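You operate a simulated robot arm through the tools that you are given. There is no shell and no other tool. Be economical: measure what you need, move in short steps, check, and stop when the job is done.

You are at the controls of a simulated two-armed robot. One attempt, no reset.

Task
Pick up the blue cup with one hand, pass it to the other hand and put it on the left end of the press bench. Take the grey lid from the top of the green belt and leave it in the teal basket. Switch the upper switch off. Push the middle tank door shut. Close the left tank door. Take the yellow tin and put it on the bottom shelf of the steel rack. Switch the rack switch on. Take the grey rag from the top of the beige bench and put it on the middle of the steel bench. Open the bin lid. The order is free. Set down upright: blue cup, yellow tin.

The check looks at the end state, three seconds after you hand in, the way a careful person would. Anything else that was tipped, shoved, dropped, spilled or broken makes it a failure. Lids that push on must go on centred and level and be pressed home; caps that screw on are set level and turned clockwise until they are tight.

Robot
Two 7-joint arms with two-finger parallel grippers on one trunk, on a base that drives. Base frame: it is fixed to the floor where the robot stands at the start and does not move with it; the origin is under the middle of the robot, x ahead of it, y to its left, z up. Lengths are in cm, angles in rad, forces in N, time in s.
The left shoulder is at the start at [7, 17.7, 92], the right one opposite. With the tool pointing down near the work surface each hand reaches from about 22 to 72 cm from the robot's upright axis, wherever it stands, measured 20 degrees to its own side. Places, roughly: bin lid [-210, 990, 100]; blue cup (8x8x13 cm) [70, 0, 60]; bottom shelf of the steel rack [-220, 1230, 30]; grey lid (15x9x3 cm) [60, 500, 100]; grey rag (7x10x4 cm) [-430, 990, 80]; left end of the press bench [190, 40, 80]; left tank door [30, 1100, 50]; middle of the steel bench (24x20 cm) [-210, 908, 90]; middle tank door [30, 1060, 50]; rack switch [-210, 1280, 100]; teal basket (37x37x18 cm) [70, 460, 100]; upper switch [80, 810, 160]; yellow tin [-200, 1225, 150]. Payload 3.43 kg a hand.
The tool frame of a hand sits at the grasp point between the pads (the TCP): z along the fingers, y along the line on which they close. The tips reach 3 cm beyond it. The gripper opens to 9.4 cm. The fingers are 2.8 cm wide and 1 cm thick; the gripper's body (5 by 9.6 cm) begins 5.5 cm behind the TCP.
Orientation is that of the tool frame in the base frame, as a unit quaternion [w, x, y, z]. With the fingers straight down and closing along the base's y, the tool's x points along the base's -x, its y along +y and its z along -z.

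Tools
- The arms move only by the tool play_rows. It takes "left_increments", "right_increments" or both (then of equal length, played together; a hand with none holds still); each is a list of rows, each an object (a shift or turn left out is 0, a gripper value left out holds the last) with "angular": the turn, a rotation vector about the tool's x, y, z in units of 8 degrees (1.0 is 8 degrees), a list of three; "offset": the shift along the tool's x, y, z in units of 30 mm (1.0 is 30 mm), a list of three; "fingers": the finger opening in cm, from 0 to 9.4. In form: [{"angular": [rx, ry, rz], "offset": [dx, dy, dz], "fingers": fingers}, ...]. A call has 1 to 20 rows; each row shifts and turns the commanded pose from where the row before left it, along the tool's axes as they then stand. A call with a number of a shift or a turn outside -1 to 1 is refused whole. Each row takes 0.2 s and may step no farther than 5 cm and 0.15 rad from the row before; otherwise, or with a gripper value out of range, the whole call is refused. A pose out of reach is approached as far as the arm can. The call stops where the force on the tool passes 40 N (or 10 N more than at its start, if that is more) or the arm is blocked; 0.2 s more then pass. The fingers move at their own pace (about 15.3 cm/s each) and stop on an object; they squeeze with about 28 N. The grip force told is the motor's: it shows also when the fingers shut on nothing. Time passes only in rows, and 0.2 s behind the last, so rows that do not move let the fingers close. It gives the time, the measured TCP pose, the force on the tool (base axes), the opening and the grip force at its end, in the units of the frame above (readings bear some noise), with the torque about the TCP (base axes, N m) and any sound that the robot's microphone picked up.
- Cameras (640 x 400 px; columns grow to the right, rows downward): "scene" is now at [10.01, 0.81, 120.73]; the picture's right is [0.03, -1.00, 0.00], its down [-0.83, -0.02, -0.55] and it looks along [0.55, 0.01, -0.83] (base axes); focal length 270 px, centre (320, 200). "left" rides on the left gripper at [7.6, -1.4, -10.3] in its tool frame; the picture's right is [0.18, 0.98, 0.00], its down [-0.75, 0.14, -0.64] and it looks along [-0.63, 0.12, 0.77] (tool axes); focal length 243 px, centre (320, 200). "right" rides on the right gripper at [7.6, 1.4, -10.2] in its tool frame; the picture's right is [-0.18, 0.98, 0.00], its down [-0.75, -0.14, -0.64] and it looks along [-0.63, -0.12, 0.77] (tool axes); focal length 243 px, centre (320, 200). There is no depth. A picture from a camera that has moved, and an enlarged one, comes with that camera's place and axes in the base frame and with its lens. The place of the scene camera against the robot may be out by one fixed shift of up to 2.5 cm in any direction.
- get_image(camera): a new picture of that camera. The clock stands still meanwhile.
- move_column(by): slides the trunk up (or, below 0, down) by that many cm; the arms and the scene camera ride with it, the base frame stays. It gives what a move gives, with no picture.
- roll_base(legs): drives the robot by 1 to 6 legs, each [ahead, turn to the left] in cm and rad, along the robot's own axes; the way and the turn of a leg run together, so that a leg with both is an arc; at most 150 cm and 3.142 rad a leg. The arms and the cameras ride along, it lands a little off, and it stops where it bumps. It gives what a move gives.
- turn_head(pan, tilt): turns the head with the scene camera to pan (to the left, within 1.501 rad either way) and tilt (down, from -0.506 to 1.204), counted from straight ahead of the robot. It gives what a move gives.
- close_up(camera, box): a new picture of the part [left, top, right, bottom] of that camera's present view, enlarged. The clock stands still meanwhile.
- finish_job(): hands the job in; it is judged then, once.

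Work in short steps. Places have to be worked out from the pictures, the camera data and where the tool is seen: move nearer, look again, correct. Check each grasp and each placing, and mend what went wrong. You have 207 turns and 210 pictures in all, those below and enlarged ones among them. Open the grippers and draw the arms clear of the work before you hand the job in, unless the task says otherwise; then end with one line.

The tools are called after "Call:" as name(argument=value, ...) on one line, values as JSON. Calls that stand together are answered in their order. play_rows: Moves the arms, as the interface text tells. Its arguments: {"type":"object","properties":{"left_increments":{"type":"array","items":{"type":"object","properties":{"angular":{"type":"array","items":{"type":"number"}},"offset":{"type":"array","items":{"type":"number"}},"fingers":{"type":"number"}}}},"right_increments":{"type":"array","items":{"type":"object","properties":{"angular":{"type":"array","items":{"type":"number"}},"offset":{"type":"array","items":{"type":"number"}},"fingers":{"type":"number"}}}}},"required":[]} The other tools are called the same way: move_column (by) slides the trunk up or down; roll_base (legs) drives the base; turn_head (pan, tilt) turns the head that bears the scene camera; get_image (camera) takes a picture; close_up (camera, box) takes an enlarged picture of a part of a camera's view; finish_job () hands the job in.

At the start:

```text
time: 0.0
left_position: [36.86, 20.94, 76.07]
left_tcp_rot: [0.0, 0.001, 1.0, 0.0]
left_wrist_force: [0.0, -0.1, -0.9]
left_ft_torque: [0.01, -0.02, 0.02]
left_opening: 9.38
left_gripper_force: 0.1
right_position: [34.66, -8.93, 80.21]
right_tcp_rot: [0.001, 0.0, 1.0, 0.0]
right_wrist_force: [-0.2, 0.1, -0.3]
right_ft_torque: [0.04, -0.03, 0.01]
right_opening: 9.42
right_gripper_force: 0.1
trunk travel left (down, up): [-50.0, 34.0]
robot x, y, heading: [-0.11, -0.29, -0.001]
head pan, tilt: [0.024, 0.988]
```

scene: 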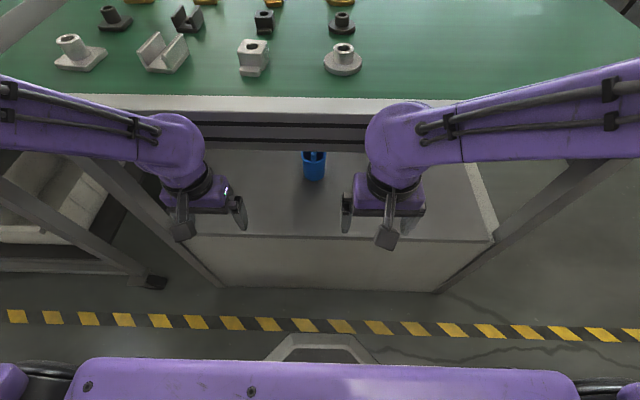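
right: 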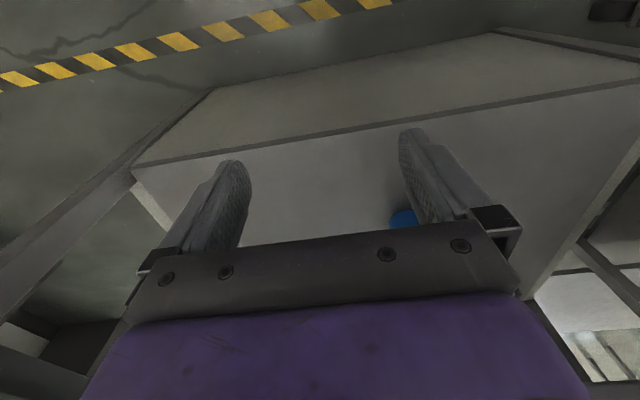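
left: 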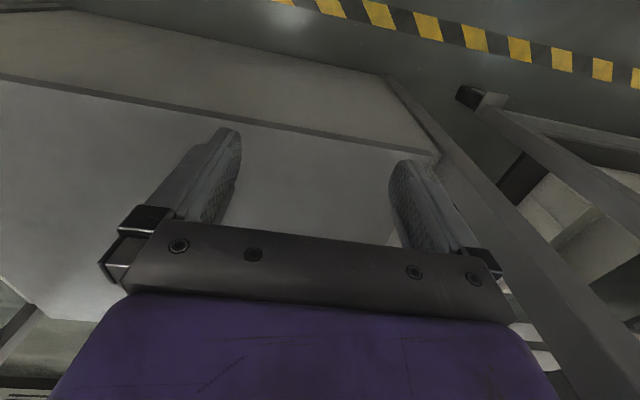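

I start by looking closer at the cup under the belt edge and the surroundings.

Call:
close_up(camera="scene", box=[200, 80, 440, 230])

Call:
turn_head(pan=0, tilt=0.3)

Call:
get_image(camera="scene")

```text
2.67 times, centred on (320, 155) of scene
camera zoom: at [10.01, 0.81, 120.73], right [0.03, -1.0, 0.0], down [-0.83, -0.02, -0.55], along [0.55, 0.01, -0.83], focal length 721 px, centre (320, 320)
```

zoom: 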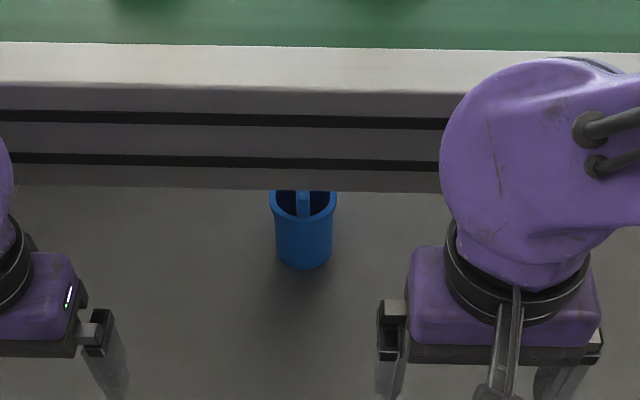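

```text
time: 1.1
left_position: [36.94, 20.92, 76.19]
left_tcp_rot: [0.0, 0.0, 1.0, 0.0]
left_wrist_force: [0.1, -0.6, 0.1]
left_ft_torque: [0.0, -0.02, 0.0]
left_opening: 9.37
left_gripper_force: 0.0
right_position: [34.74, -8.89, 80.12]
right_tcp_rot: [0.0, -0.001, 1.0, 0.0]
right_wrist_force: [-1.2, -0.1, -0.4]
right_ft_torque: [0.0, 0.01, 0.01]
right_opening: 9.42
right_gripper_force: 0.0
trunk travel left (down, up): [-50.0, 34.0]
robot x, y, heading: [-0.33, -0.29, -0.003]
head pan, tilt: [0.0, 0.3]
```

```text
205 pictures are left
camera scene: at [12.31, 0.64, 126.59], right [0.0, -1.0, 0.0], down [-0.3, 0.0, -0.95], along [0.95, 0.0, -0.3], focal length 270 px, centre (320, 200)
```

scene: 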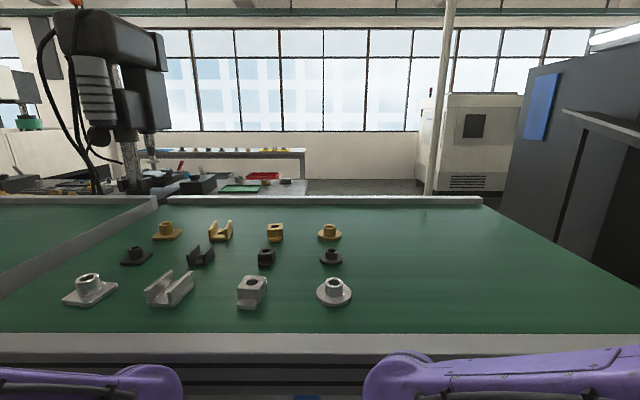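

The cup is around x 69, y 3, under the belt frame. I back off a little, lower the trunk and look under the belt.

Call:
roll_base(legs=[[-15, 0]])

Call:
move_column(by=-35)

Call:
turn_head(pan=0, tilt=0.5)

Call:
get_image(camera="scene")

```text
time: 2.4
left_position: [21.83, 20.8, 76.27]
left_tcp_rot: [0.001, 0.0, 1.0, 0.0]
left_wrist_force: [0.2, -1.0, -0.4]
left_ft_torque: [0.02, -0.01, -0.04]
left_opening: 9.43
left_gripper_force: 0.0
right_position: [19.49, -8.94, 80.33]
right_tcp_rot: [0.001, -0.001, 1.0, 0.0]
right_wrist_force: [-0.9, -0.3, -0.2]
right_ft_torque: [-0.01, 0.01, 0.02]
right_opening: 9.41
right_gripper_force: 0.1
trunk travel left (down, up): [-50.0, 34.0]
robot x, y, heading: [-15.32, 0.04, -0.002]
head pan, tilt: [0.0, 0.3]
```

```text
time: 5.8
left_position: [22.0, 20.87, 41.2]
left_tcp_rot: [0.0, 0.0, 1.0, 0.001]
left_wrist_force: [0.3, 0.0, -0.1]
left_ft_torque: [-0.01, 0.02, 0.03]
left_opening: 9.37
left_gripper_force: 0.1
right_position: [19.81, -8.98, 45.26]
right_tcp_rot: [0.0, 0.0, 1.0, -0.001]
right_wrist_force: [0.5, 0.5, -0.1]
right_ft_torque: [0.02, 0.01, 0.01]
right_opening: 9.44
right_gripper_force: 0.1
trunk travel left (down, up): [-15.0, 69.0]
robot x, y, heading: [-14.85, 0.12, -0.001]
head pan, tilt: [0.0, 0.3]
```

```text
time: 6.6
left_position: [21.9, 20.87, 41.16]
left_tcp_rot: [0.0, -0.001, 1.0, 0.0]
left_wrist_force: [0.3, 0.1, -0.2]
left_ft_torque: [-0.01, -0.06, -0.02]
left_opening: 9.41
left_gripper_force: 0.1
right_position: [19.76, -8.93, 45.26]
right_tcp_rot: [0.0, 0.0, 1.0, 0.0]
right_wrist_force: [0.4, 0.5, 0.1]
right_ft_torque: [-0.03, 0.02, -0.01]
right_opening: 9.43
right_gripper_force: 0.1
trunk travel left (down, up): [-15.0, 69.0]
robot x, y, heading: [-15.05, -0.24, 0.003]
head pan, tilt: [0.0, 0.499]
```

```text
204 pictures are left
camera scene: at [-2.93, 0.63, 89.76], right [0.0, -1.0, 0.0], down [-0.48, 0.0, -0.88], along [0.88, 0.0, -0.48], focal length 270 px, centre (320, 200)
```

scene: 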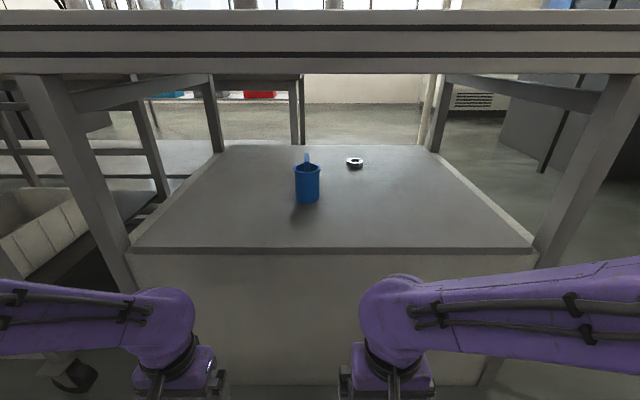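

Call:
close_up(camera="scene", box=[270, 135, 390, 210])

```text
5.33 times, centred on (330, 172) of scene
camera zoom: at [-2.93, 0.63, 89.76], right [0.0, -1.0, 0.0], down [-0.48, 0.0, -0.88], along [0.88, 0.0, -0.48], focal length 1442 px, centre (267, 347)
```

zoom: 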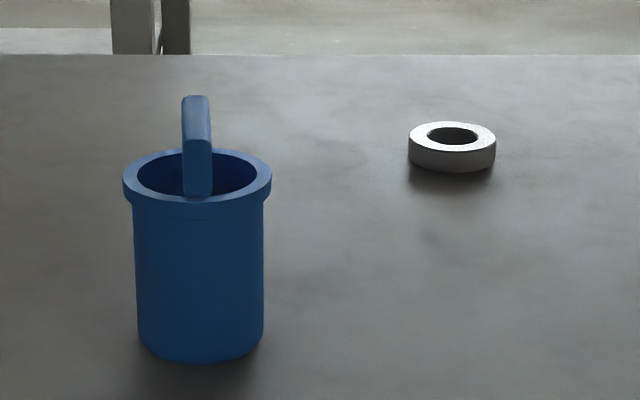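

The cup (rim about 8 cm, arch handle edge-on to me) stands at about (70, 4.4), base z≈51.5, rim z≈60. I'll raise both hands and pitch the left hand to point forward and 30° down.

Call:
play_rows(left_increments=[{"offset": [0, 0, -1]}, {"offset": [0, 0, -1]}, {"offset": [0, 0, -1]}, {"offset": [0, 0, -1]}, {"offset": [0, 0, -1]}, {"offset": [0, 0, -1]}, {"angular": [0, -1, 0]}, {"angular": [0, -1, 0]}, {"angular": [0, -1, 0]}, {"angular": [0, -1, 0]}, {"angular": [0, -1, 0]}, {"angular": [0, -1, 0]}, {"angular": [0, -1, 0]}, {"angular": [0, -0.5, 0]}], right_increments=[{"offset": [0, 0, -1]}, {"offset": [0, 0, -1]}, {"offset": [0, 0, -1]}, {"offset": [0, 0, -1]}, {"offset": [0, 0, -1]}, {"offset": [0, 0, -1]}, {"offset": [0, -1, 0]}, {"offset": [0, -1, 0]}, {"offset": [0, -1, 0]}, {"offset": [0, -1, 0]}, {"offset": [0, 0, 0]}, {"offset": [0, 0, 0]}, {"offset": [0, 0, 0]}, {"offset": [0, 0, 0]}])

Call:
get_image(camera="left")

```text
time: 9.6
left_position: [27.14, 19.5, 64.05]
left_tcp_rot: [0.5, 0.0, 0.866, 0.0]
left_wrist_force: [-0.3, -0.1, 0.1]
left_ft_torque: [0.02, 0.01, -0.02]
left_opening: 9.41
left_gripper_force: 0.1
left hand out of reach, approached as far as the arm can: row 11, 12, 13, 14
right_position: [19.59, -20.93, 63.26]
right_tcp_rot: [0.0, 0.0, 1.0, 0.0]
right_wrist_force: [0.1, 0.4, -0.2]
right_ft_torque: [0.0, 0.02, 0.02]
right_opening: 9.38
right_gripper_force: 0.1
trunk travel left (down, up): [-15.0, 69.0]
robot x, y, heading: [-15.15, 0.18, 0.002]
head pan, tilt: [0.0, 0.499]
```

```text
202 pictures are left
camera left: at [14.43, 18.04, 62.61], right [-0.09, 0.98, -0.16], down [-0.18, 0.14, 0.97], along [0.98, 0.12, 0.16], focal length 243 px, centre (320, 200)
```

left: 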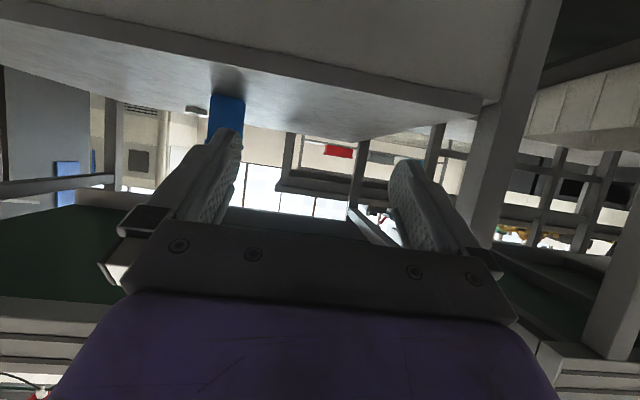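

The cup shows at left of the left camera (which is upside down now). I move the left hand in front of the cup's line, then drive ahead.

Call:
play_rows(left_increments=[{"offset": [0.16, -1, 0.79]}, {"offset": [0.16, -1, 0.79]}, {"offset": [0.16, -1, 0.79]}, {"offset": [0.16, -1, 0.79]}, {"offset": [0.16, -1, 0.79]}])

Call:
roll_base(legs=[[13, 0]])

Call:
get_image(camera="left")

Call:
get_image(camera="scene")

```text
time: 10.8
left_position: [36.22, 4.58, 56.12]
left_tcp_rot: [0.5, 0.0, 0.866, -0.001]
left_wrist_force: [0.1, -0.2, -0.6]
left_ft_torque: [-0.02, 0.02, -0.02]
left_opening: 9.4
left_gripper_force: 0.1
right_position: [19.66, -20.94, 63.24]
right_tcp_rot: [0.0, 0.0, 1.0, 0.0]
right_wrist_force: [-0.3, -0.1, 0.1]
right_ft_torque: [-0.01, 0.01, 0.0]
right_opening: 9.41
right_gripper_force: 0.0
trunk travel left (down, up): [-15.0, 69.0]
robot x, y, heading: [-15.0, 0.26, -0.0]
head pan, tilt: [0.0, 0.499]
```

```text
time: 11.8
left_position: [42.11, 4.6, 56.14]
left_tcp_rot: [0.499, 0.001, 0.866, 0.0]
left_wrist_force: [-15.5, 5.1, 10.4]
left_ft_torque: [-0.29, 0.11, -0.49]
left_opening: 9.35
left_gripper_force: 0.0
right_position: [26.11, -20.97, 63.27]
right_tcp_rot: [0.001, -0.001, 1.0, 0.0]
right_wrist_force: [-0.3, 0.1, -0.2]
right_ft_torque: [0.01, 0.0, 0.03]
right_opening: 9.4
right_gripper_force: 0.0
trunk travel left (down, up): [-15.0, 69.0]
robot x, y, heading: [-8.42, 0.1, 0.001]
head pan, tilt: [0.0, 0.499]
stopped in leg 1: the force on the tool passed its limit at 374 N (the readings are from after the stop); the commanded pose is now the measured one
```

```text
201 pictures are left
camera left: at [29.41, 3.06, 54.79], right [-0.09, 0.98, -0.16], down [-0.18, 0.14, 0.97], along [0.98, 0.12, 0.16], focal length 243 px, centre (320, 200)
```

left: 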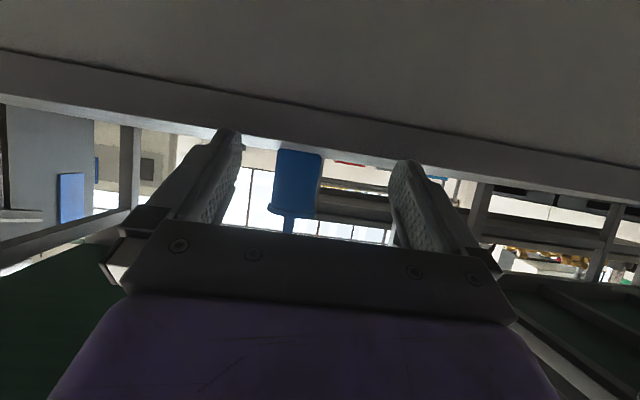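

```text
200 pictures are left
camera scene: at [3.34, 0.69, 89.79], right [0.0, -1.0, 0.0], down [-0.48, 0.0, -0.88], along [0.88, 0.0, -0.48], focal length 270 px, centre (320, 200)
```

scene: 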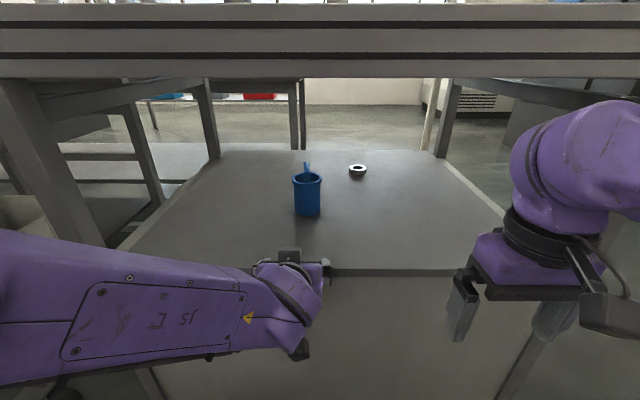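

The tips touched the table edge: its top is at about z 54.5, so the scene camera reads ~2.5 low. I lift the hand to z≈59 and then drive on.

Call:
play_rows(left_increments=[{"offset": [0, 0, -0.6]}, {"offset": [-0.84, 0, -0.48]}])

Call:
roll_base(legs=[[9, 0]])

Call:
get_image(camera="left")

```text
time: 12.4
left_position: [40.63, 4.6, 59.88]
left_tcp_rot: [0.497, 0.001, 0.868, 0.0]
left_wrist_force: [0.5, 0.0, 0.4]
left_ft_torque: [0.05, 0.01, -0.01]
left_opening: 9.39
left_gripper_force: 0.1
right_position: [26.11, -20.95, 63.12]
right_tcp_rot: [-0.001, -0.001, 1.0, -0.001]
right_wrist_force: [1.0, -1.0, 0.0]
right_ft_torque: [0.03, -0.04, 0.01]
right_opening: 9.39
right_gripper_force: 0.0
trunk travel left (down, up): [-15.0, 69.0]
robot x, y, heading: [-8.58, 0.07, 0.001]
head pan, tilt: [0.0, 0.499]
```

```text
time: 13.5
left_position: [49.69, 4.51, 59.6]
left_tcp_rot: [0.497, 0.0, 0.868, 0.0]
left_wrist_force: [1.0, 0.1, -0.2]
left_ft_torque: [-0.02, 0.02, -0.04]
left_opening: 9.42
left_gripper_force: 0.0
right_position: [35.19, -20.99, 63.15]
right_tcp_rot: [-0.001, -0.001, 1.0, 0.001]
right_wrist_force: [0.4, 0.8, -0.2]
right_ft_torque: [-0.03, -0.02, 0.01]
right_opening: 9.39
right_gripper_force: 0.1
trunk travel left (down, up): [-15.0, 69.0]
robot x, y, heading: [0.48, -0.1, 0.004]
head pan, tilt: [0.0, 0.499]
```

```text
199 pictures are left
camera left: at [37.06, 3.06, 58.44], right [-0.09, 0.98, -0.16], down [-0.17, 0.14, 0.97], along [0.98, 0.12, 0.16], focal length 243 px, centre (320, 200)
```

left: 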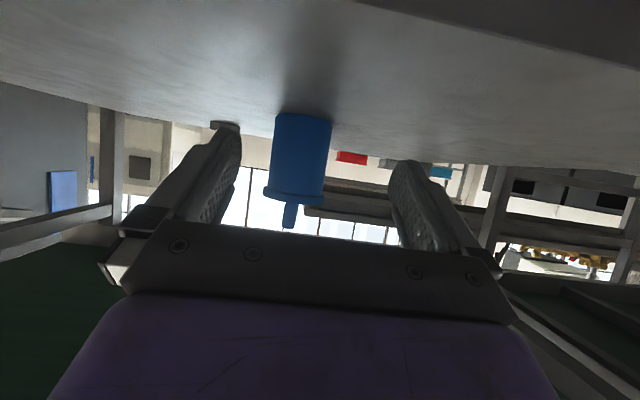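

Cup axis reads y≈3.6, x≈69, bottom ≈54, rim ≈63. I shift to y 3.6 and advance 10 cm, then look again.

Call:
play_rows(left_increments=[{"offset": [-0.373, -0.075, 0.747]}, {"offset": [-0.373, -0.075, 0.747]}, {"offset": [-0.373, -0.075, 0.747]}, {"offset": [-0.373, -0.075, 0.747]}])

Call:
get_image(camera="left")

```text
time: 14.5
left_position: [59.84, 3.57, 59.1]
left_tcp_rot: [0.498, 0.001, 0.867, 0.0]
left_wrist_force: [-0.2, -0.2, 0.5]
left_ft_torque: [-0.04, 0.0, -0.02]
left_opening: 9.39
left_gripper_force: 0.1
right_position: [35.33, -20.87, 63.11]
right_tcp_rot: [-0.001, -0.001, 1.0, -0.001]
right_wrist_force: [0.3, -0.6, -0.2]
right_ft_torque: [-0.01, -0.04, 0.0]
right_opening: 9.4
right_gripper_force: 0.0
trunk travel left (down, up): [-15.0, 69.0]
robot x, y, heading: [0.53, 0.21, -0.0]
head pan, tilt: [0.0, 0.499]
```

```text
198 pictures are left
camera left: at [47.09, 2.13, 57.76], right [-0.09, 0.98, -0.16], down [-0.17, 0.14, 0.97], along [0.98, 0.12, 0.16], focal length 243 px, centre (320, 200)
```

left: 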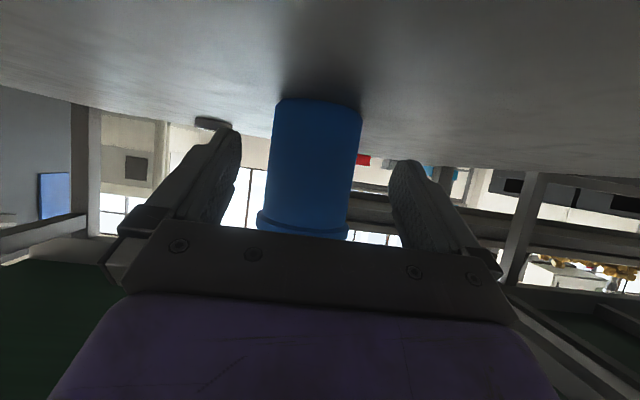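

Aligned in y. I advance to x≈66.5 and close.

Call:
play_rows(left_increments=[{"offset": [-0.28, 0, 0.483]}, {"offset": [-0.28, 0, 0.483]}, {"offset": [-0.28, 0, 0.483]}, {"offset": [-0.28, 0, 0.483]}])

Call:
get_image(camera="left")

Call:
get_image(camera="scene")

```text
time: 15.5
left_position: [66.5, 3.84, 59.55]
left_tcp_rot: [0.5, -0.003, 0.866, -0.004]
left_wrist_force: [0.4, 0.2, 0.1]
left_ft_torque: [0.04, -0.01, 0.03]
left_opening: 9.42
left_gripper_force: 0.1
right_position: [35.34, -21.07, 63.16]
right_tcp_rot: [-0.002, -0.001, 1.0, 0.0]
right_wrist_force: [-0.9, -0.4, 0.2]
right_ft_torque: [-0.02, 0.03, -0.02]
right_opening: 9.42
right_gripper_force: 0.0
trunk travel left (down, up): [-15.0, 69.0]
robot x, y, heading: [0.78, 0.51, 0.005]
head pan, tilt: [0.0, 0.499]
```

```text
197 pictures are left
camera left: at [53.82, 2.31, 58.25], right [-0.09, 0.98, -0.17], down [-0.18, 0.15, 0.97], along [0.98, 0.12, 0.16], focal length 243 px, centre (320, 200)
```

left: 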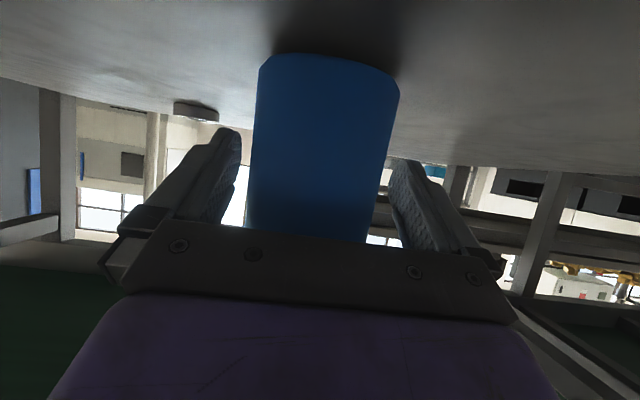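

```text
196 pictures are left
camera scene: at [12.6, 0.65, 89.76], right [0.0, -1.0, 0.0], down [-0.48, 0.0, -0.88], along [0.88, 0.0, -0.48], focal length 270 px, centre (320, 200)
```

scene: 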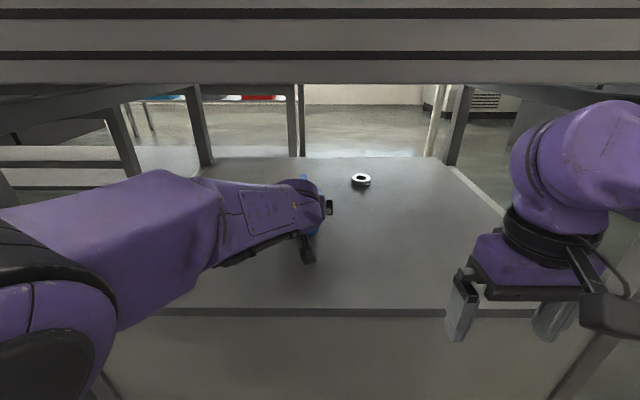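

Cup is between the fingers at mid. Close, then lift 3 cm.

Call:
play_rows(left_increments=[{"offset": [0, -0.1, 0], "fingers": 5}, {"fingers": 5}, {"fingers": 5}, {"fingers": 5}, {"offset": [-0.433, 0, -0.25], "fingers": 5}, {"offset": [-0.433, 0, -0.25], "fingers": 5}])

Call:
get_image(camera="left")

```text
time: 16.9
left_position: [66.37, 3.36, 62.07]
left_tcp_rot: [0.496, -0.001, 0.868, -0.001]
left_wrist_force: [0.0, 0.5, -0.6]
left_ft_torque: [0.01, 0.01, 0.03]
left_opening: 6.95
left_gripper_force: 27.8
right_position: [35.39, -20.83, 63.08]
right_tcp_rot: [-0.002, -0.001, 1.0, 0.0]
right_wrist_force: [-0.5, 0.0, -0.3]
right_ft_torque: [-0.02, 0.01, 0.03]
right_opening: 9.39
right_gripper_force: 0.1
trunk travel left (down, up): [-15.0, 69.0]
robot x, y, heading: [0.56, 0.11, 0.003]
head pan, tilt: [0.0, 0.499]
```

```text
195 pictures are left
camera left: at [53.78, 1.98, 60.74], right [-0.09, 0.98, -0.16], down [-0.17, 0.14, 0.97], along [0.98, 0.12, 0.15], focal length 243 px, centre (320, 200)
```

left: 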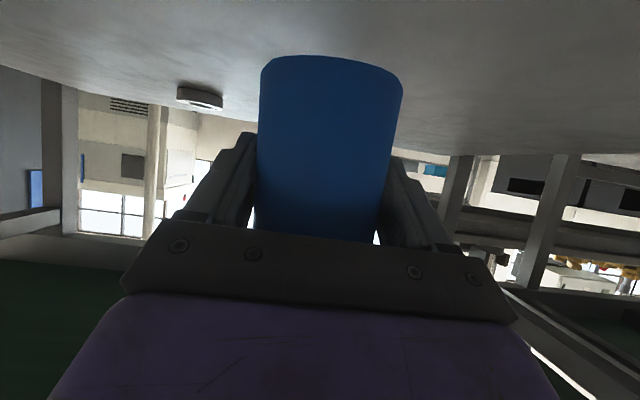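

Held (opening 6.95). I back the base out from under the belt.

Call:
roll_base(legs=[[-45, 0]])

Call:
turn_head(pan=0.0, tilt=0.8)

Call:
get_image(camera="scene")

```text
time: 19.6
left_position: [21.32, 3.41, 61.99]
left_tcp_rot: [0.497, -0.001, 0.868, -0.001]
left_wrist_force: [-0.1, -0.2, -1.6]
left_ft_torque: [0.01, 0.02, 0.0]
left_opening: 6.98
left_gripper_force: 28.1
right_position: [-9.76, -20.99, 63.2]
right_tcp_rot: [-0.001, -0.001, 1.0, 0.0]
right_wrist_force: [0.5, 0.4, 0.2]
right_ft_torque: [0.05, 0.0, -0.01]
right_opening: 9.4
right_gripper_force: 0.0
trunk travel left (down, up): [-15.0, 69.0]
robot x, y, heading: [-44.67, -0.3, 0.002]
head pan, tilt: [0.0, 0.499]
```

```text
time: 20.4
left_position: [21.46, 3.56, 62.09]
left_tcp_rot: [0.497, -0.001, 0.868, -0.001]
left_wrist_force: [0.2, 0.2, -0.1]
left_ft_torque: [0.0, 0.03, 0.02]
left_opening: 6.96
left_gripper_force: 28.1
right_position: [-9.73, -20.94, 63.26]
right_tcp_rot: [-0.001, 0.0, 1.0, 0.0]
right_wrist_force: [1.4, -0.2, 0.1]
right_ft_torque: [0.0, 0.0, 0.0]
right_opening: 9.42
right_gripper_force: 0.1
trunk travel left (down, up): [-15.0, 69.0]
robot x, y, heading: [-44.08, -0.41, 0.004]
head pan, tilt: [0.0, 0.799]
```

```text
194 pictures are left
camera scene: at [-33.46, 0.57, 87.17], right [0.0, -1.0, 0.0], down [-0.72, 0.0, -0.7], along [0.7, 0.0, -0.72], focal length 270 px, centre (320, 200)
```

scene: 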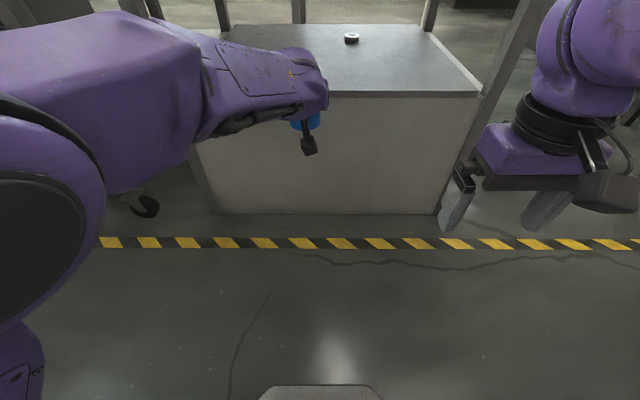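

I draw the cup back in front of the robot and raise the right hand to hover for the handover.

Call:
play_rows(left_increments=[{"offset": [0.476, -0.17, -0.825]}, {"offset": [0.476, -0.17, -0.825]}, {"offset": [0.476, -0.17, -0.825]}, {"offset": [0.476, -0.17, -0.825]}, {"offset": [0.476, -0.17, -0.825]}, {"offset": [0.476, -0.17, -0.825]}, {"offset": [0.476, -0.17, -0.825]}], right_increments=[{"offset": [0, 0, -1]}, {"offset": [0, 0, -1]}, {"offset": [0, 0, -1]}, {"offset": [0, 0, -1]}, {"offset": [0, 0, -1]}, {"offset": [0, 0, -1]}, {"offset": [0, 0, -1]}])

Call:
turn_head(pan=0.0, tilt=0.6)

Call:
get_image(camera="scene")

Call:
get_image(camera="right")

```text
time: 22.0
left_position: [1.4, -0.14, 62.18]
left_tcp_rot: [0.498, -0.001, 0.867, -0.001]
left_wrist_force: [0.4, -0.7, -0.7]
left_ft_torque: [-0.01, -0.01, -0.02]
left_opening: 6.95
left_gripper_force: 27.7
right_position: [-8.57, -19.68, 81.64]
right_tcp_rot: [0.0, -0.001, 1.0, 0.002]
right_wrist_force: [-0.5, 0.6, -0.6]
right_ft_torque: [0.01, 0.0, -0.02]
right_opening: 9.41
right_gripper_force: 0.1
right hand out of reach, approached as far as the arm can: row 6, 7
trunk travel left (down, up): [-15.0, 69.0]
robot x, y, heading: [-44.67, -0.02, 0.001]
head pan, tilt: [0.0, 0.799]
```

```text
time: 22.8
left_position: [1.35, -0.11, 62.21]
left_tcp_rot: [0.496, -0.001, 0.868, -0.001]
left_wrist_force: [-0.2, -0.4, -0.8]
left_ft_torque: [0.03, -0.04, 0.03]
left_opening: 6.97
left_gripper_force: 28.1
right_position: [-8.56, -19.71, 81.67]
right_tcp_rot: [-0.001, -0.002, 1.0, 0.001]
right_wrist_force: [0.4, -0.1, 0.1]
right_ft_torque: [-0.03, 0.02, 0.0]
right_opening: 9.37
right_gripper_force: 0.0
trunk travel left (down, up): [-15.0, 69.0]
robot x, y, heading: [-44.75, -0.33, -0.001]
head pan, tilt: [0.0, 0.6]
```

```text
193 pictures are left
camera scene: at [-32.69, 0.58, 88.84], right [0.0, -1.0, 0.0], down [-0.57, 0.0, -0.82], along [0.82, 0.0, -0.57], focal length 270 px, centre (320, 200)
```

scene: 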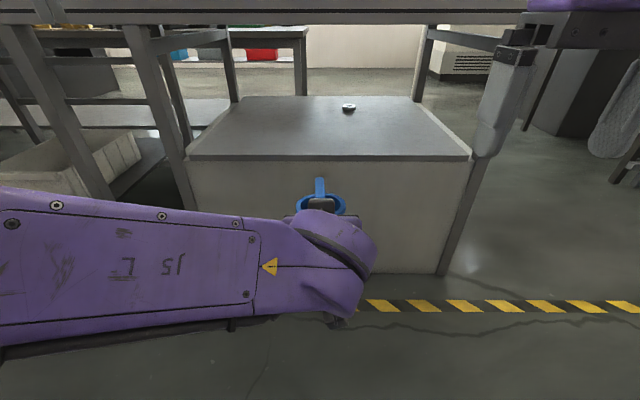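

```text
192 pictures are left
camera right: at [-16.05, -18.37, 91.78], right [0.18, 0.98, 0.0], down [0.75, -0.14, 0.64], along [0.63, -0.12, -0.77], focal length 243 px, centre (320, 200)
```

right: 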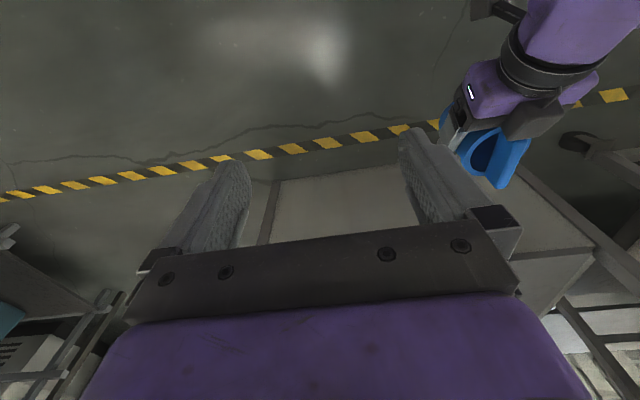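

Call:
close_up(camera="right", box=[420, 80, 580, 200])

Call:
close_up(camera="scene", box=[280, 160, 380, 230])

```text
3.33 times, centred on (500, 140) of right
camera zoom: at [-16.05, -18.37, 91.78], right [0.18, 0.98, 0.0], down [0.75, -0.14, 0.64], along [0.63, -0.12, -0.77], focal length 809 px, centre (-280, 400)
```

zoom: 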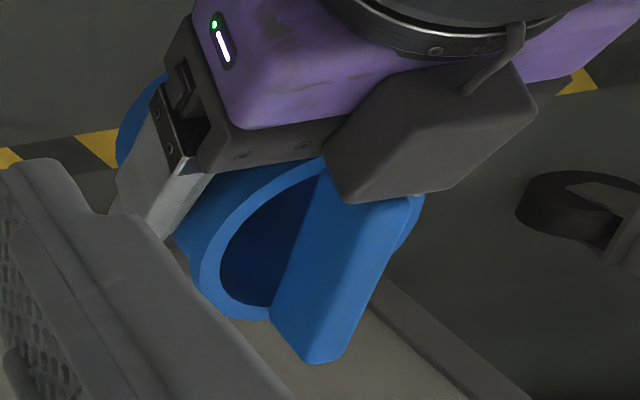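

```text
5.71 times, centred on (330, 195) of scene
camera zoom: at [-32.69, 0.58, 88.84], right [0.0, -1.0, 0.0], down [-0.57, 0.0, -0.82], along [0.82, 0.0, -0.57], focal length 1545 px, centre (263, 229)
```

zoom: 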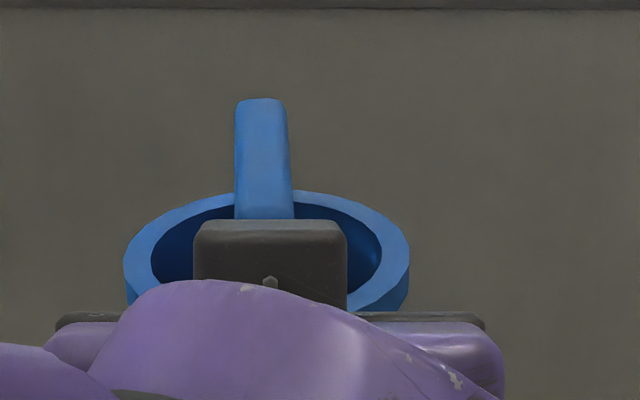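

The handle is a bar running along x over the cup's centre (top z≈70, y≈0). I set the right fingers to 4 cm and bring the hand above the handle.

Call:
play_rows(right_increments=[{"offset": [-0.88, 0, 0], "fingers": 4}, {"offset": [-0.88, 0, 0]}, {"offset": [-0.88, 0, 0]}, {"offset": [-0.88, 0, 0]}, {"offset": [0, 0.95, 0]}, {"offset": [0, 0.95, 0]}, {"offset": [0, 0.95, 0]}, {"offset": [0, 0.95, 0]}, {"offset": [0, 0.95, 0]}, {"offset": [0, 0.95, 0]}])

Call:
get_image(camera="scene")

Call:
get_image(camera="right")

```text
time: 25.0
left_position: [1.21, -0.14, 62.26]
left_tcp_rot: [0.498, -0.002, 0.867, -0.001]
left_wrist_force: [0.0, -0.2, -1.2]
left_ft_torque: [-0.04, -0.02, -0.01]
left_opening: 6.95
left_gripper_force: 28.1
right_position: [-0.14, -5.2, 81.88]
right_tcp_rot: [0.0, -0.002, 1.0, -0.001]
right_wrist_force: [-0.4, 0.1, 0.0]
right_ft_torque: [-0.04, -0.04, -0.01]
right_opening: 3.99
right_gripper_force: 0.1
right hand out of reach, approached as far as the arm can: row 9, 10
trunk travel left (down, up): [-15.0, 69.0]
robot x, y, heading: [-44.81, 0.15, -0.002]
head pan, tilt: [0.0, 0.6]
```

```text
189 pictures are left
camera scene: at [-32.8, 0.72, 88.87], right [0.0, -1.0, 0.0], down [-0.56, 0.0, -0.83], along [0.83, 0.0, -0.56], focal length 270 px, centre (320, 200)
```

scene: 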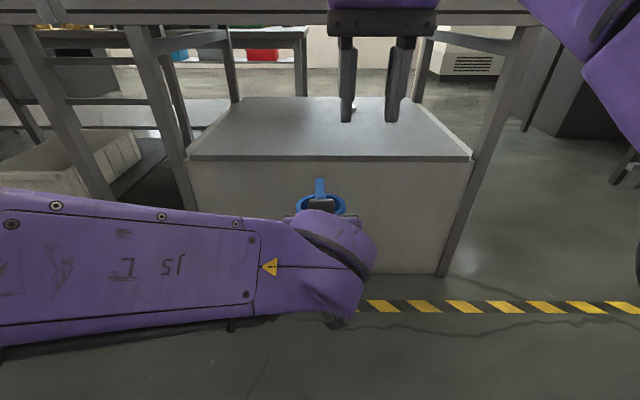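

```text
188 pictures are left
camera right: at [-7.6, -3.91, 92.08], right [0.18, 0.98, 0.0], down [0.75, -0.14, 0.64], along [0.63, -0.12, -0.77], focal length 243 px, centre (320, 200)
```

right: 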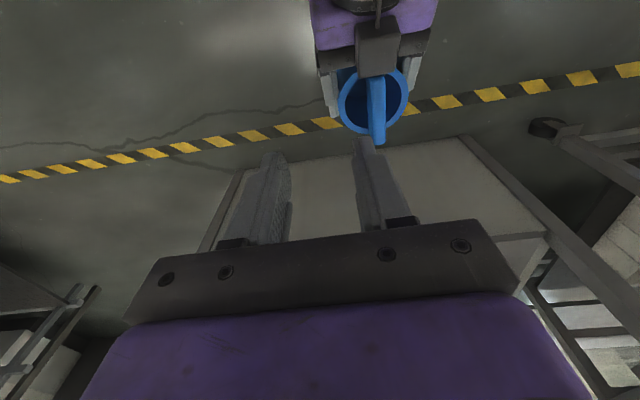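

Call:
close_up(camera="right", box=[300, 0, 460, 150])

```text
2.67 times, centred on (380, 75) of right
camera zoom: at [-7.6, -3.91, 92.08], right [0.18, 0.98, 0.0], down [0.75, -0.14, 0.64], along [0.63, -0.12, -0.77], focal length 647 px, centre (160, 533)
```

zoom: 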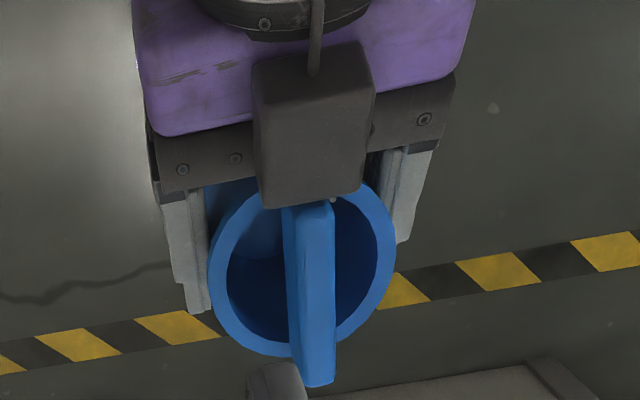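

The left hand's sensor block sits behind x≈-1.5, so I'll grasp the handle at x≈2.5. I lower the right hand to z≈77 to see where it really goes.

Call:
play_rows(right_increments=[{"offset": [0, 0, 0.8]}, {"offset": [0, 0, 0.8]}])

```text
time: 25.6
left_position: [1.43, -0.12, 62.15]
left_tcp_rot: [0.497, -0.001, 0.868, -0.001]
left_wrist_force: [0.5, 0.0, -1.1]
left_ft_torque: [0.04, 0.01, -0.01]
left_opening: 6.96
left_gripper_force: 28.4
right_position: [0.07, -5.49, 76.97]
right_tcp_rot: [-0.001, -0.002, 1.0, 0.0]
right_wrist_force: [0.9, 0.0, -0.1]
right_ft_torque: [0.0, 0.01, 0.0]
right_opening: 4.01
right_gripper_force: 0.0
trunk travel left (down, up): [-15.0, 69.0]
robot x, y, heading: [-44.59, 0.13, 0.003]
head pan, tilt: [0.0, 0.6]
```

Call:
play_rows(right_increments=[{"offset": [-0.4, 0.9, 0]}, {"offset": [-0.4, 0.9, 0]}])

Call:
get_image(camera="right")

Call:
get_image(camera="scene")

```text
time: 26.2
left_position: [1.41, -0.1, 62.12]
left_tcp_rot: [0.496, 0.0, 0.868, -0.002]
left_wrist_force: [0.0, -0.3, -2.2]
left_ft_torque: [0.02, -0.01, 0.0]
left_opening: 7.0
left_gripper_force: 27.3
right_position: [2.49, -0.06, 77.02]
right_tcp_rot: [-0.001, -0.001, 1.0, 0.0]
right_wrist_force: [-0.4, 0.6, 0.6]
right_ft_torque: [0.03, 0.02, -0.03]
right_opening: 3.97
right_gripper_force: 0.0
trunk travel left (down, up): [-15.0, 69.0]
robot x, y, heading: [-44.44, 0.03, 0.004]
head pan, tilt: [0.0, 0.6]
```

```text
186 pictures are left
camera right: at [-5.06, 1.37, 87.25], right [0.18, 0.98, 0.0], down [0.76, -0.14, 0.64], along [0.63, -0.12, -0.77], focal length 243 px, centre (320, 200)
```

right: 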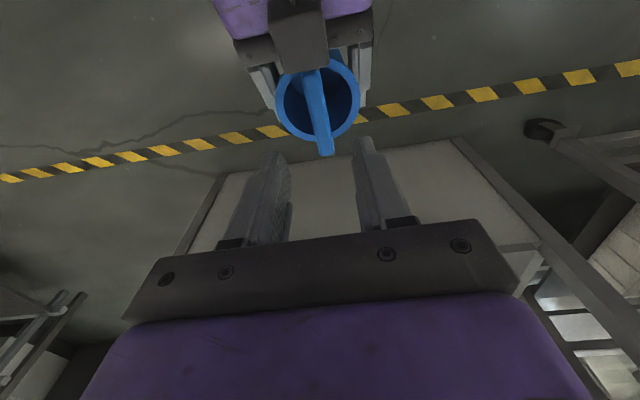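

```text
185 pictures are left
camera scene: at [-32.66, 0.6, 88.84], right [0.0, -1.0, 0.0], down [-0.57, 0.0, -0.82], along [0.82, 0.0, -0.57], focal length 270 px, centre (320, 200)
```

scene: 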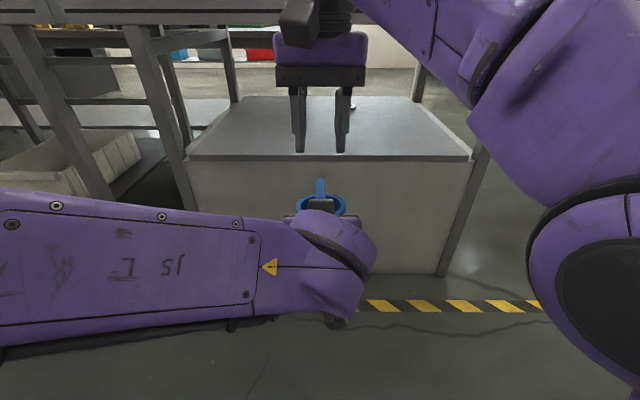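

Aligned in y. Lower 5 cm and check.

Call:
play_rows(right_increments=[{"offset": [0, 0, 0.85]}, {"offset": [0, 0, 0.85]}])

Call:
get_image(camera="right")

Call:
close_up(camera="scene", box=[260, 100, 400, 240])

```text
time: 26.8
left_position: [1.39, -0.15, 62.19]
left_tcp_rot: [0.497, -0.001, 0.868, -0.001]
left_wrist_force: [0.0, 0.2, -0.3]
left_ft_torque: [0.0, -0.05, 0.01]
left_opening: 6.96
left_gripper_force: 27.5
right_position: [2.38, -0.03, 71.97]
right_tcp_rot: [0.0, -0.001, 1.0, 0.001]
right_wrist_force: [-0.4, 0.4, 0.0]
right_ft_torque: [-0.02, 0.03, 0.02]
right_opening: 4.0
right_gripper_force: 0.0
trunk travel left (down, up): [-15.0, 69.0]
robot x, y, heading: [-44.39, -0.14, -0.001]
head pan, tilt: [0.0, 0.6]
```

```text
184 pictures are left
camera right: at [-5.11, 1.3, 82.17], right [0.18, 0.98, 0.0], down [0.75, -0.14, 0.64], along [0.63, -0.12, -0.77], focal length 243 px, centre (320, 200)
```

right: 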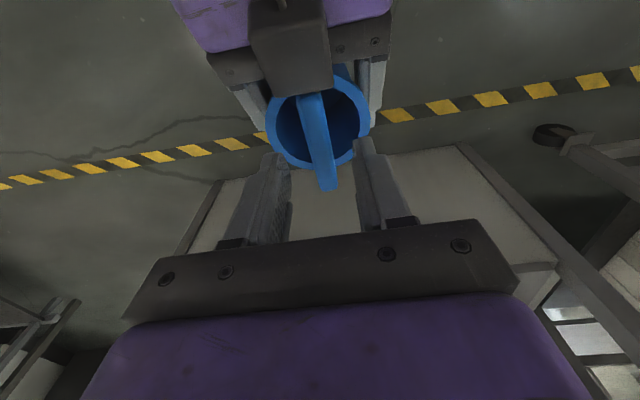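

```text
2.86 times, centred on (330, 170) of scene
camera zoom: at [-32.69, 0.59, 88.85], right [0.0, -1.0, 0.0], down [-0.57, 0.0, -0.82], along [0.82, 0.0, -0.57], focal length 772 px, centre (291, 286)
```

zoom: 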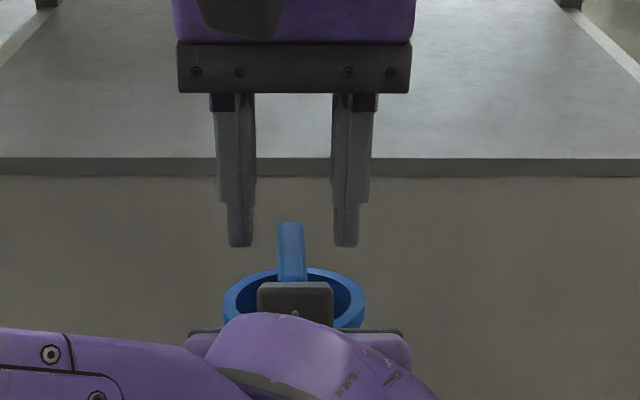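

The tips straddle the handle. Lower 3.5 cm and close the right hand, keeping the left gripped.

Call:
play_rows(right_increments=[{"offset": [0, 0, 0.6]}, {"offset": [0, 0, 0.57]}, {"fingers": 0}, {"fingers": 0}, {"fingers": 0}])

Call:
get_image(camera="right")

Call:
close_up(camera="scene", box=[260, 100, 400, 240])

```text
time: 28.0
left_position: [1.44, -0.21, 62.15]
left_tcp_rot: [0.497, 0.0, 0.868, -0.002]
left_wrist_force: [4.5, -3.5, -8.2]
left_ft_torque: [0.25, 0.3, -0.5]
left_opening: 6.96
left_gripper_force: 28.5
right_position: [2.44, 0.03, 68.57]
right_tcp_rot: [-0.001, -0.001, 1.0, 0.0]
right_wrist_force: [-4.0, 4.3, 7.5]
right_ft_torque: [0.0, -0.01, 0.44]
right_opening: 1.81
right_gripper_force: 27.8
trunk travel left (down, up): [-15.0, 69.0]
robot x, y, heading: [-44.25, 0.06, 0.002]
head pan, tilt: [0.0, 0.6]
```

```text
182 pictures are left
camera right: at [-5.1, 1.34, 78.75], right [0.18, 0.98, 0.0], down [0.76, -0.14, 0.64], along [0.63, -0.12, -0.77], focal length 243 px, centre (320, 200)
```

right: 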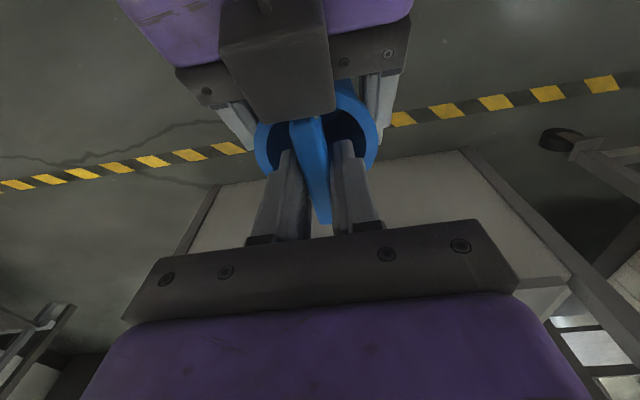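

```text
2.86 times, centred on (330, 170) of scene
camera zoom: at [-32.69, 0.59, 88.85], right [0.0, -1.0, 0.0], down [-0.57, 0.0, -0.82], along [0.82, 0.0, -0.57], focal length 772 px, centre (291, 286)
```

zoom: 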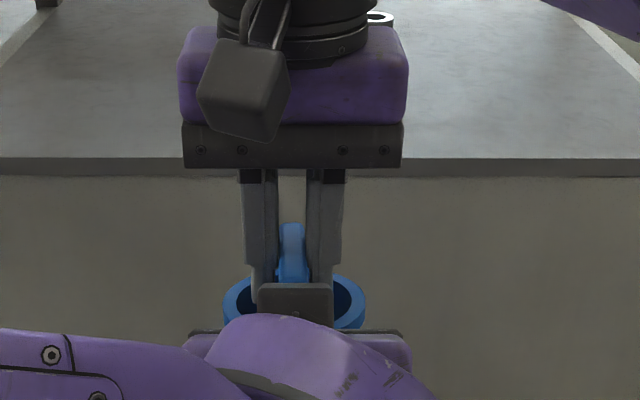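

Right holds the handle (1.81 cm). I open the left hand and withdraw it backward and slightly down.

Call:
play_rows(left_increments=[{"fingers": 9.4}, {"fingers": 9.4}, {"fingers": 9.4}, {"offset": [0.515, 0, -0.627]}, {"offset": [0.515, 0, -0.627]}, {"offset": [0.515, 0, -0.627]}, {"offset": [0.515, 0, -0.627]}, {"offset": [0.515, 0, -0.627]}])

Call:
get_image(camera="scene")

```text
time: 29.8
left_position: [-10.69, -0.17, 60.22]
left_tcp_rot: [0.497, -0.001, 0.868, -0.001]
left_wrist_force: [0.1, 0.0, 0.0]
left_ft_torque: [-0.03, 0.04, -0.02]
left_opening: 9.42
left_gripper_force: 0.2
right_position: [2.34, -0.09, 68.45]
right_tcp_rot: [-0.001, -0.001, 1.0, 0.0]
right_wrist_force: [-0.5, 0.3, 0.8]
right_ft_torque: [0.01, -0.02, -0.01]
right_opening: 1.78
right_gripper_force: 27.8
trunk travel left (down, up): [-15.0, 69.0]
robot x, y, heading: [-44.46, -0.06, -0.005]
head pan, tilt: [0.0, 0.6]
```

```text
180 pictures are left
camera scene: at [-32.69, 0.59, 88.85], right [0.0, -1.0, 0.0], down [-0.57, 0.0, -0.82], along [0.82, 0.0, -0.57], focal length 270 px, centre (320, 200)
```

scene: 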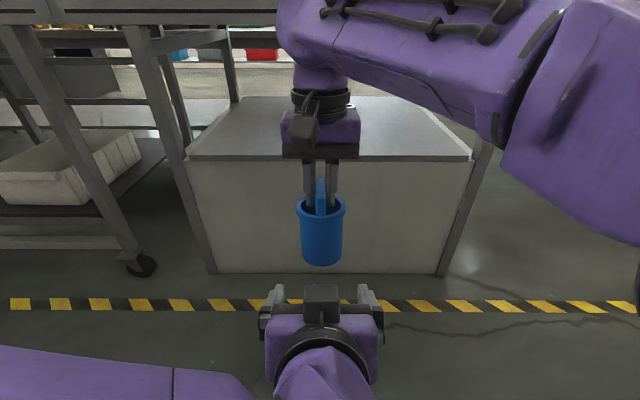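

The handover worked. I move the left hand aside, then raise the trunk and survey the room.

Call:
play_rows(left_increments=[{"offset": [0, 1, 0]}, {"offset": [0, 1, 0]}, {"offset": [0, 1, 0]}, {"offset": [0, 1, 0]}, {"offset": [0, 1, 0]}, {"offset": [0, 1, 0]}, {"offset": [0, 1, 0]}])

Call:
move_column(by=60)

Call:
turn_head(pan=0, tilt=0.15)

Call:
get_image(camera="scene")

Call:
turn_head(pan=1.4, tilt=0.15)

Call:
get_image(camera="scene")

Call:
turn_head(pan=-1.4, tilt=0.3)

Call:
get_image(camera="scene")

```text
time: 31.4
left_position: [-6.0, 15.91, 65.88]
left_tcp_rot: [0.497, -0.001, 0.868, -0.001]
left_wrist_force: [-0.5, -0.2, -0.4]
left_ft_torque: [0.03, 0.01, 0.0]
left_opening: 9.4
left_gripper_force: 0.1
left hand out of reach, approached as far as the arm can: row 2, 3, 4, 5, 6, 7
right_position: [2.53, -0.02, 68.56]
right_tcp_rot: [-0.001, -0.001, 1.0, 0.001]
right_wrist_force: [-0.3, -0.3, 0.7]
right_ft_torque: [0.01, -0.01, -0.02]
right_opening: 1.78
right_gripper_force: 27.8
trunk travel left (down, up): [-15.0, 69.0]
robot x, y, heading: [-44.17, 0.02, 0.0]
head pan, tilt: [0.0, 0.6]
```

```text
refused: 60 is not a number from -40 to 40
```

```text
time: 32.3
left_position: [-6.07, 15.93, 65.77]
left_tcp_rot: [0.497, -0.001, 0.868, -0.001]
left_wrist_force: [0.2, 0.3, -0.4]
left_ft_torque: [0.0, -0.02, 0.01]
left_opening: 9.42
left_gripper_force: 0.0
right_position: [2.48, -0.18, 68.51]
right_tcp_rot: [-0.002, -0.001, 1.0, 0.0]
right_wrist_force: [0.5, -0.4, -0.3]
right_ft_torque: [-0.01, 0.01, 0.02]
right_opening: 1.77
right_gripper_force: 28.4
trunk travel left (down, up): [-15.0, 69.0]
robot x, y, heading: [-44.39, -0.09, -0.002]
head pan, tilt: [0.0, 0.15]
```

```text
179 pictures are left
camera scene: at [-32.25, 0.6, 92.99], right [0.0, -1.0, 0.0], down [-0.15, 0.0, -0.99], along [0.99, 0.0, -0.15], focal length 270 px, centre (320, 200)
```

scene: 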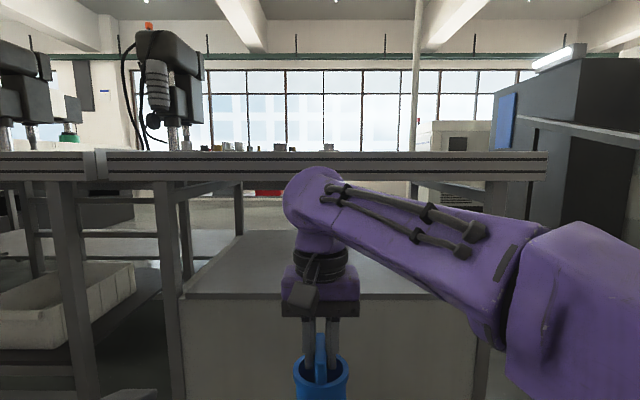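

```text
time: 33.8
left_position: [-6.01, 15.95, 65.83]
left_tcp_rot: [0.497, -0.001, 0.868, -0.002]
left_wrist_force: [0.2, -1.1, 1.2]
left_ft_torque: [0.01, 0.01, 0.0]
left_opening: 9.39
left_gripper_force: 0.1
right_position: [2.44, -0.06, 68.58]
right_tcp_rot: [0.0, -0.001, 1.0, 0.0]
right_wrist_force: [0.2, -0.3, 0.7]
right_ft_torque: [0.0, -0.02, 0.02]
right_opening: 1.76
right_gripper_force: 27.7
trunk travel left (down, up): [-15.0, 69.0]
robot x, y, heading: [-44.42, 0.19, 0.002]
head pan, tilt: [1.4, 0.15]
```

```text
178 pictures are left
camera scene: at [-39.96, 9.72, 93.0], right [0.99, -0.17, 0.0], down [-0.03, -0.15, -0.99], along [0.17, 0.97, -0.15], focal length 270 px, centre (320, 200)
```

scene: 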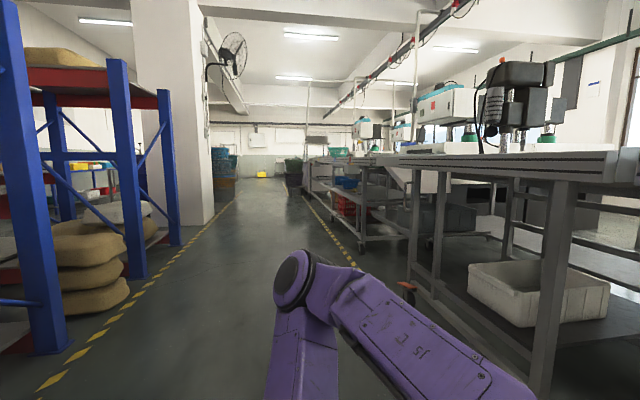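

```text
time: 36.3
left_position: [-6.1, 15.82, 65.77]
left_tcp_rot: [0.497, -0.001, 0.868, -0.001]
left_wrist_force: [0.2, 0.1, -0.6]
left_ft_torque: [-0.04, -0.04, -0.05]
left_opening: 9.39
left_gripper_force: 0.1
right_position: [2.47, -0.19, 68.5]
right_tcp_rot: [0.0, -0.001, 1.0, 0.0]
right_wrist_force: [-0.2, -0.6, 0.0]
right_ft_torque: [0.01, -0.01, 0.04]
right_opening: 1.78
right_gripper_force: 27.7
trunk travel left (down, up): [-15.0, 69.0]
robot x, y, heading: [-44.61, -0.26, 0.003]
head pan, tilt: [-1.4, 0.3]
```

```text
177 pictures are left
camera scene: at [-39.92, -8.62, 91.6], right [-0.98, -0.17, 0.0], down [-0.05, 0.29, -0.96], along [0.17, -0.94, -0.3], focal length 270 px, centre (320, 200)
```

scene: 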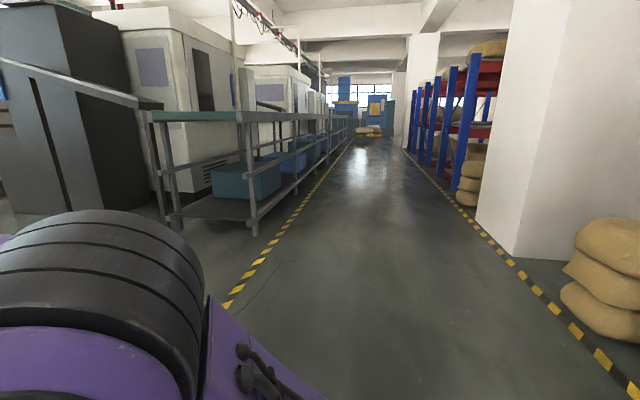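

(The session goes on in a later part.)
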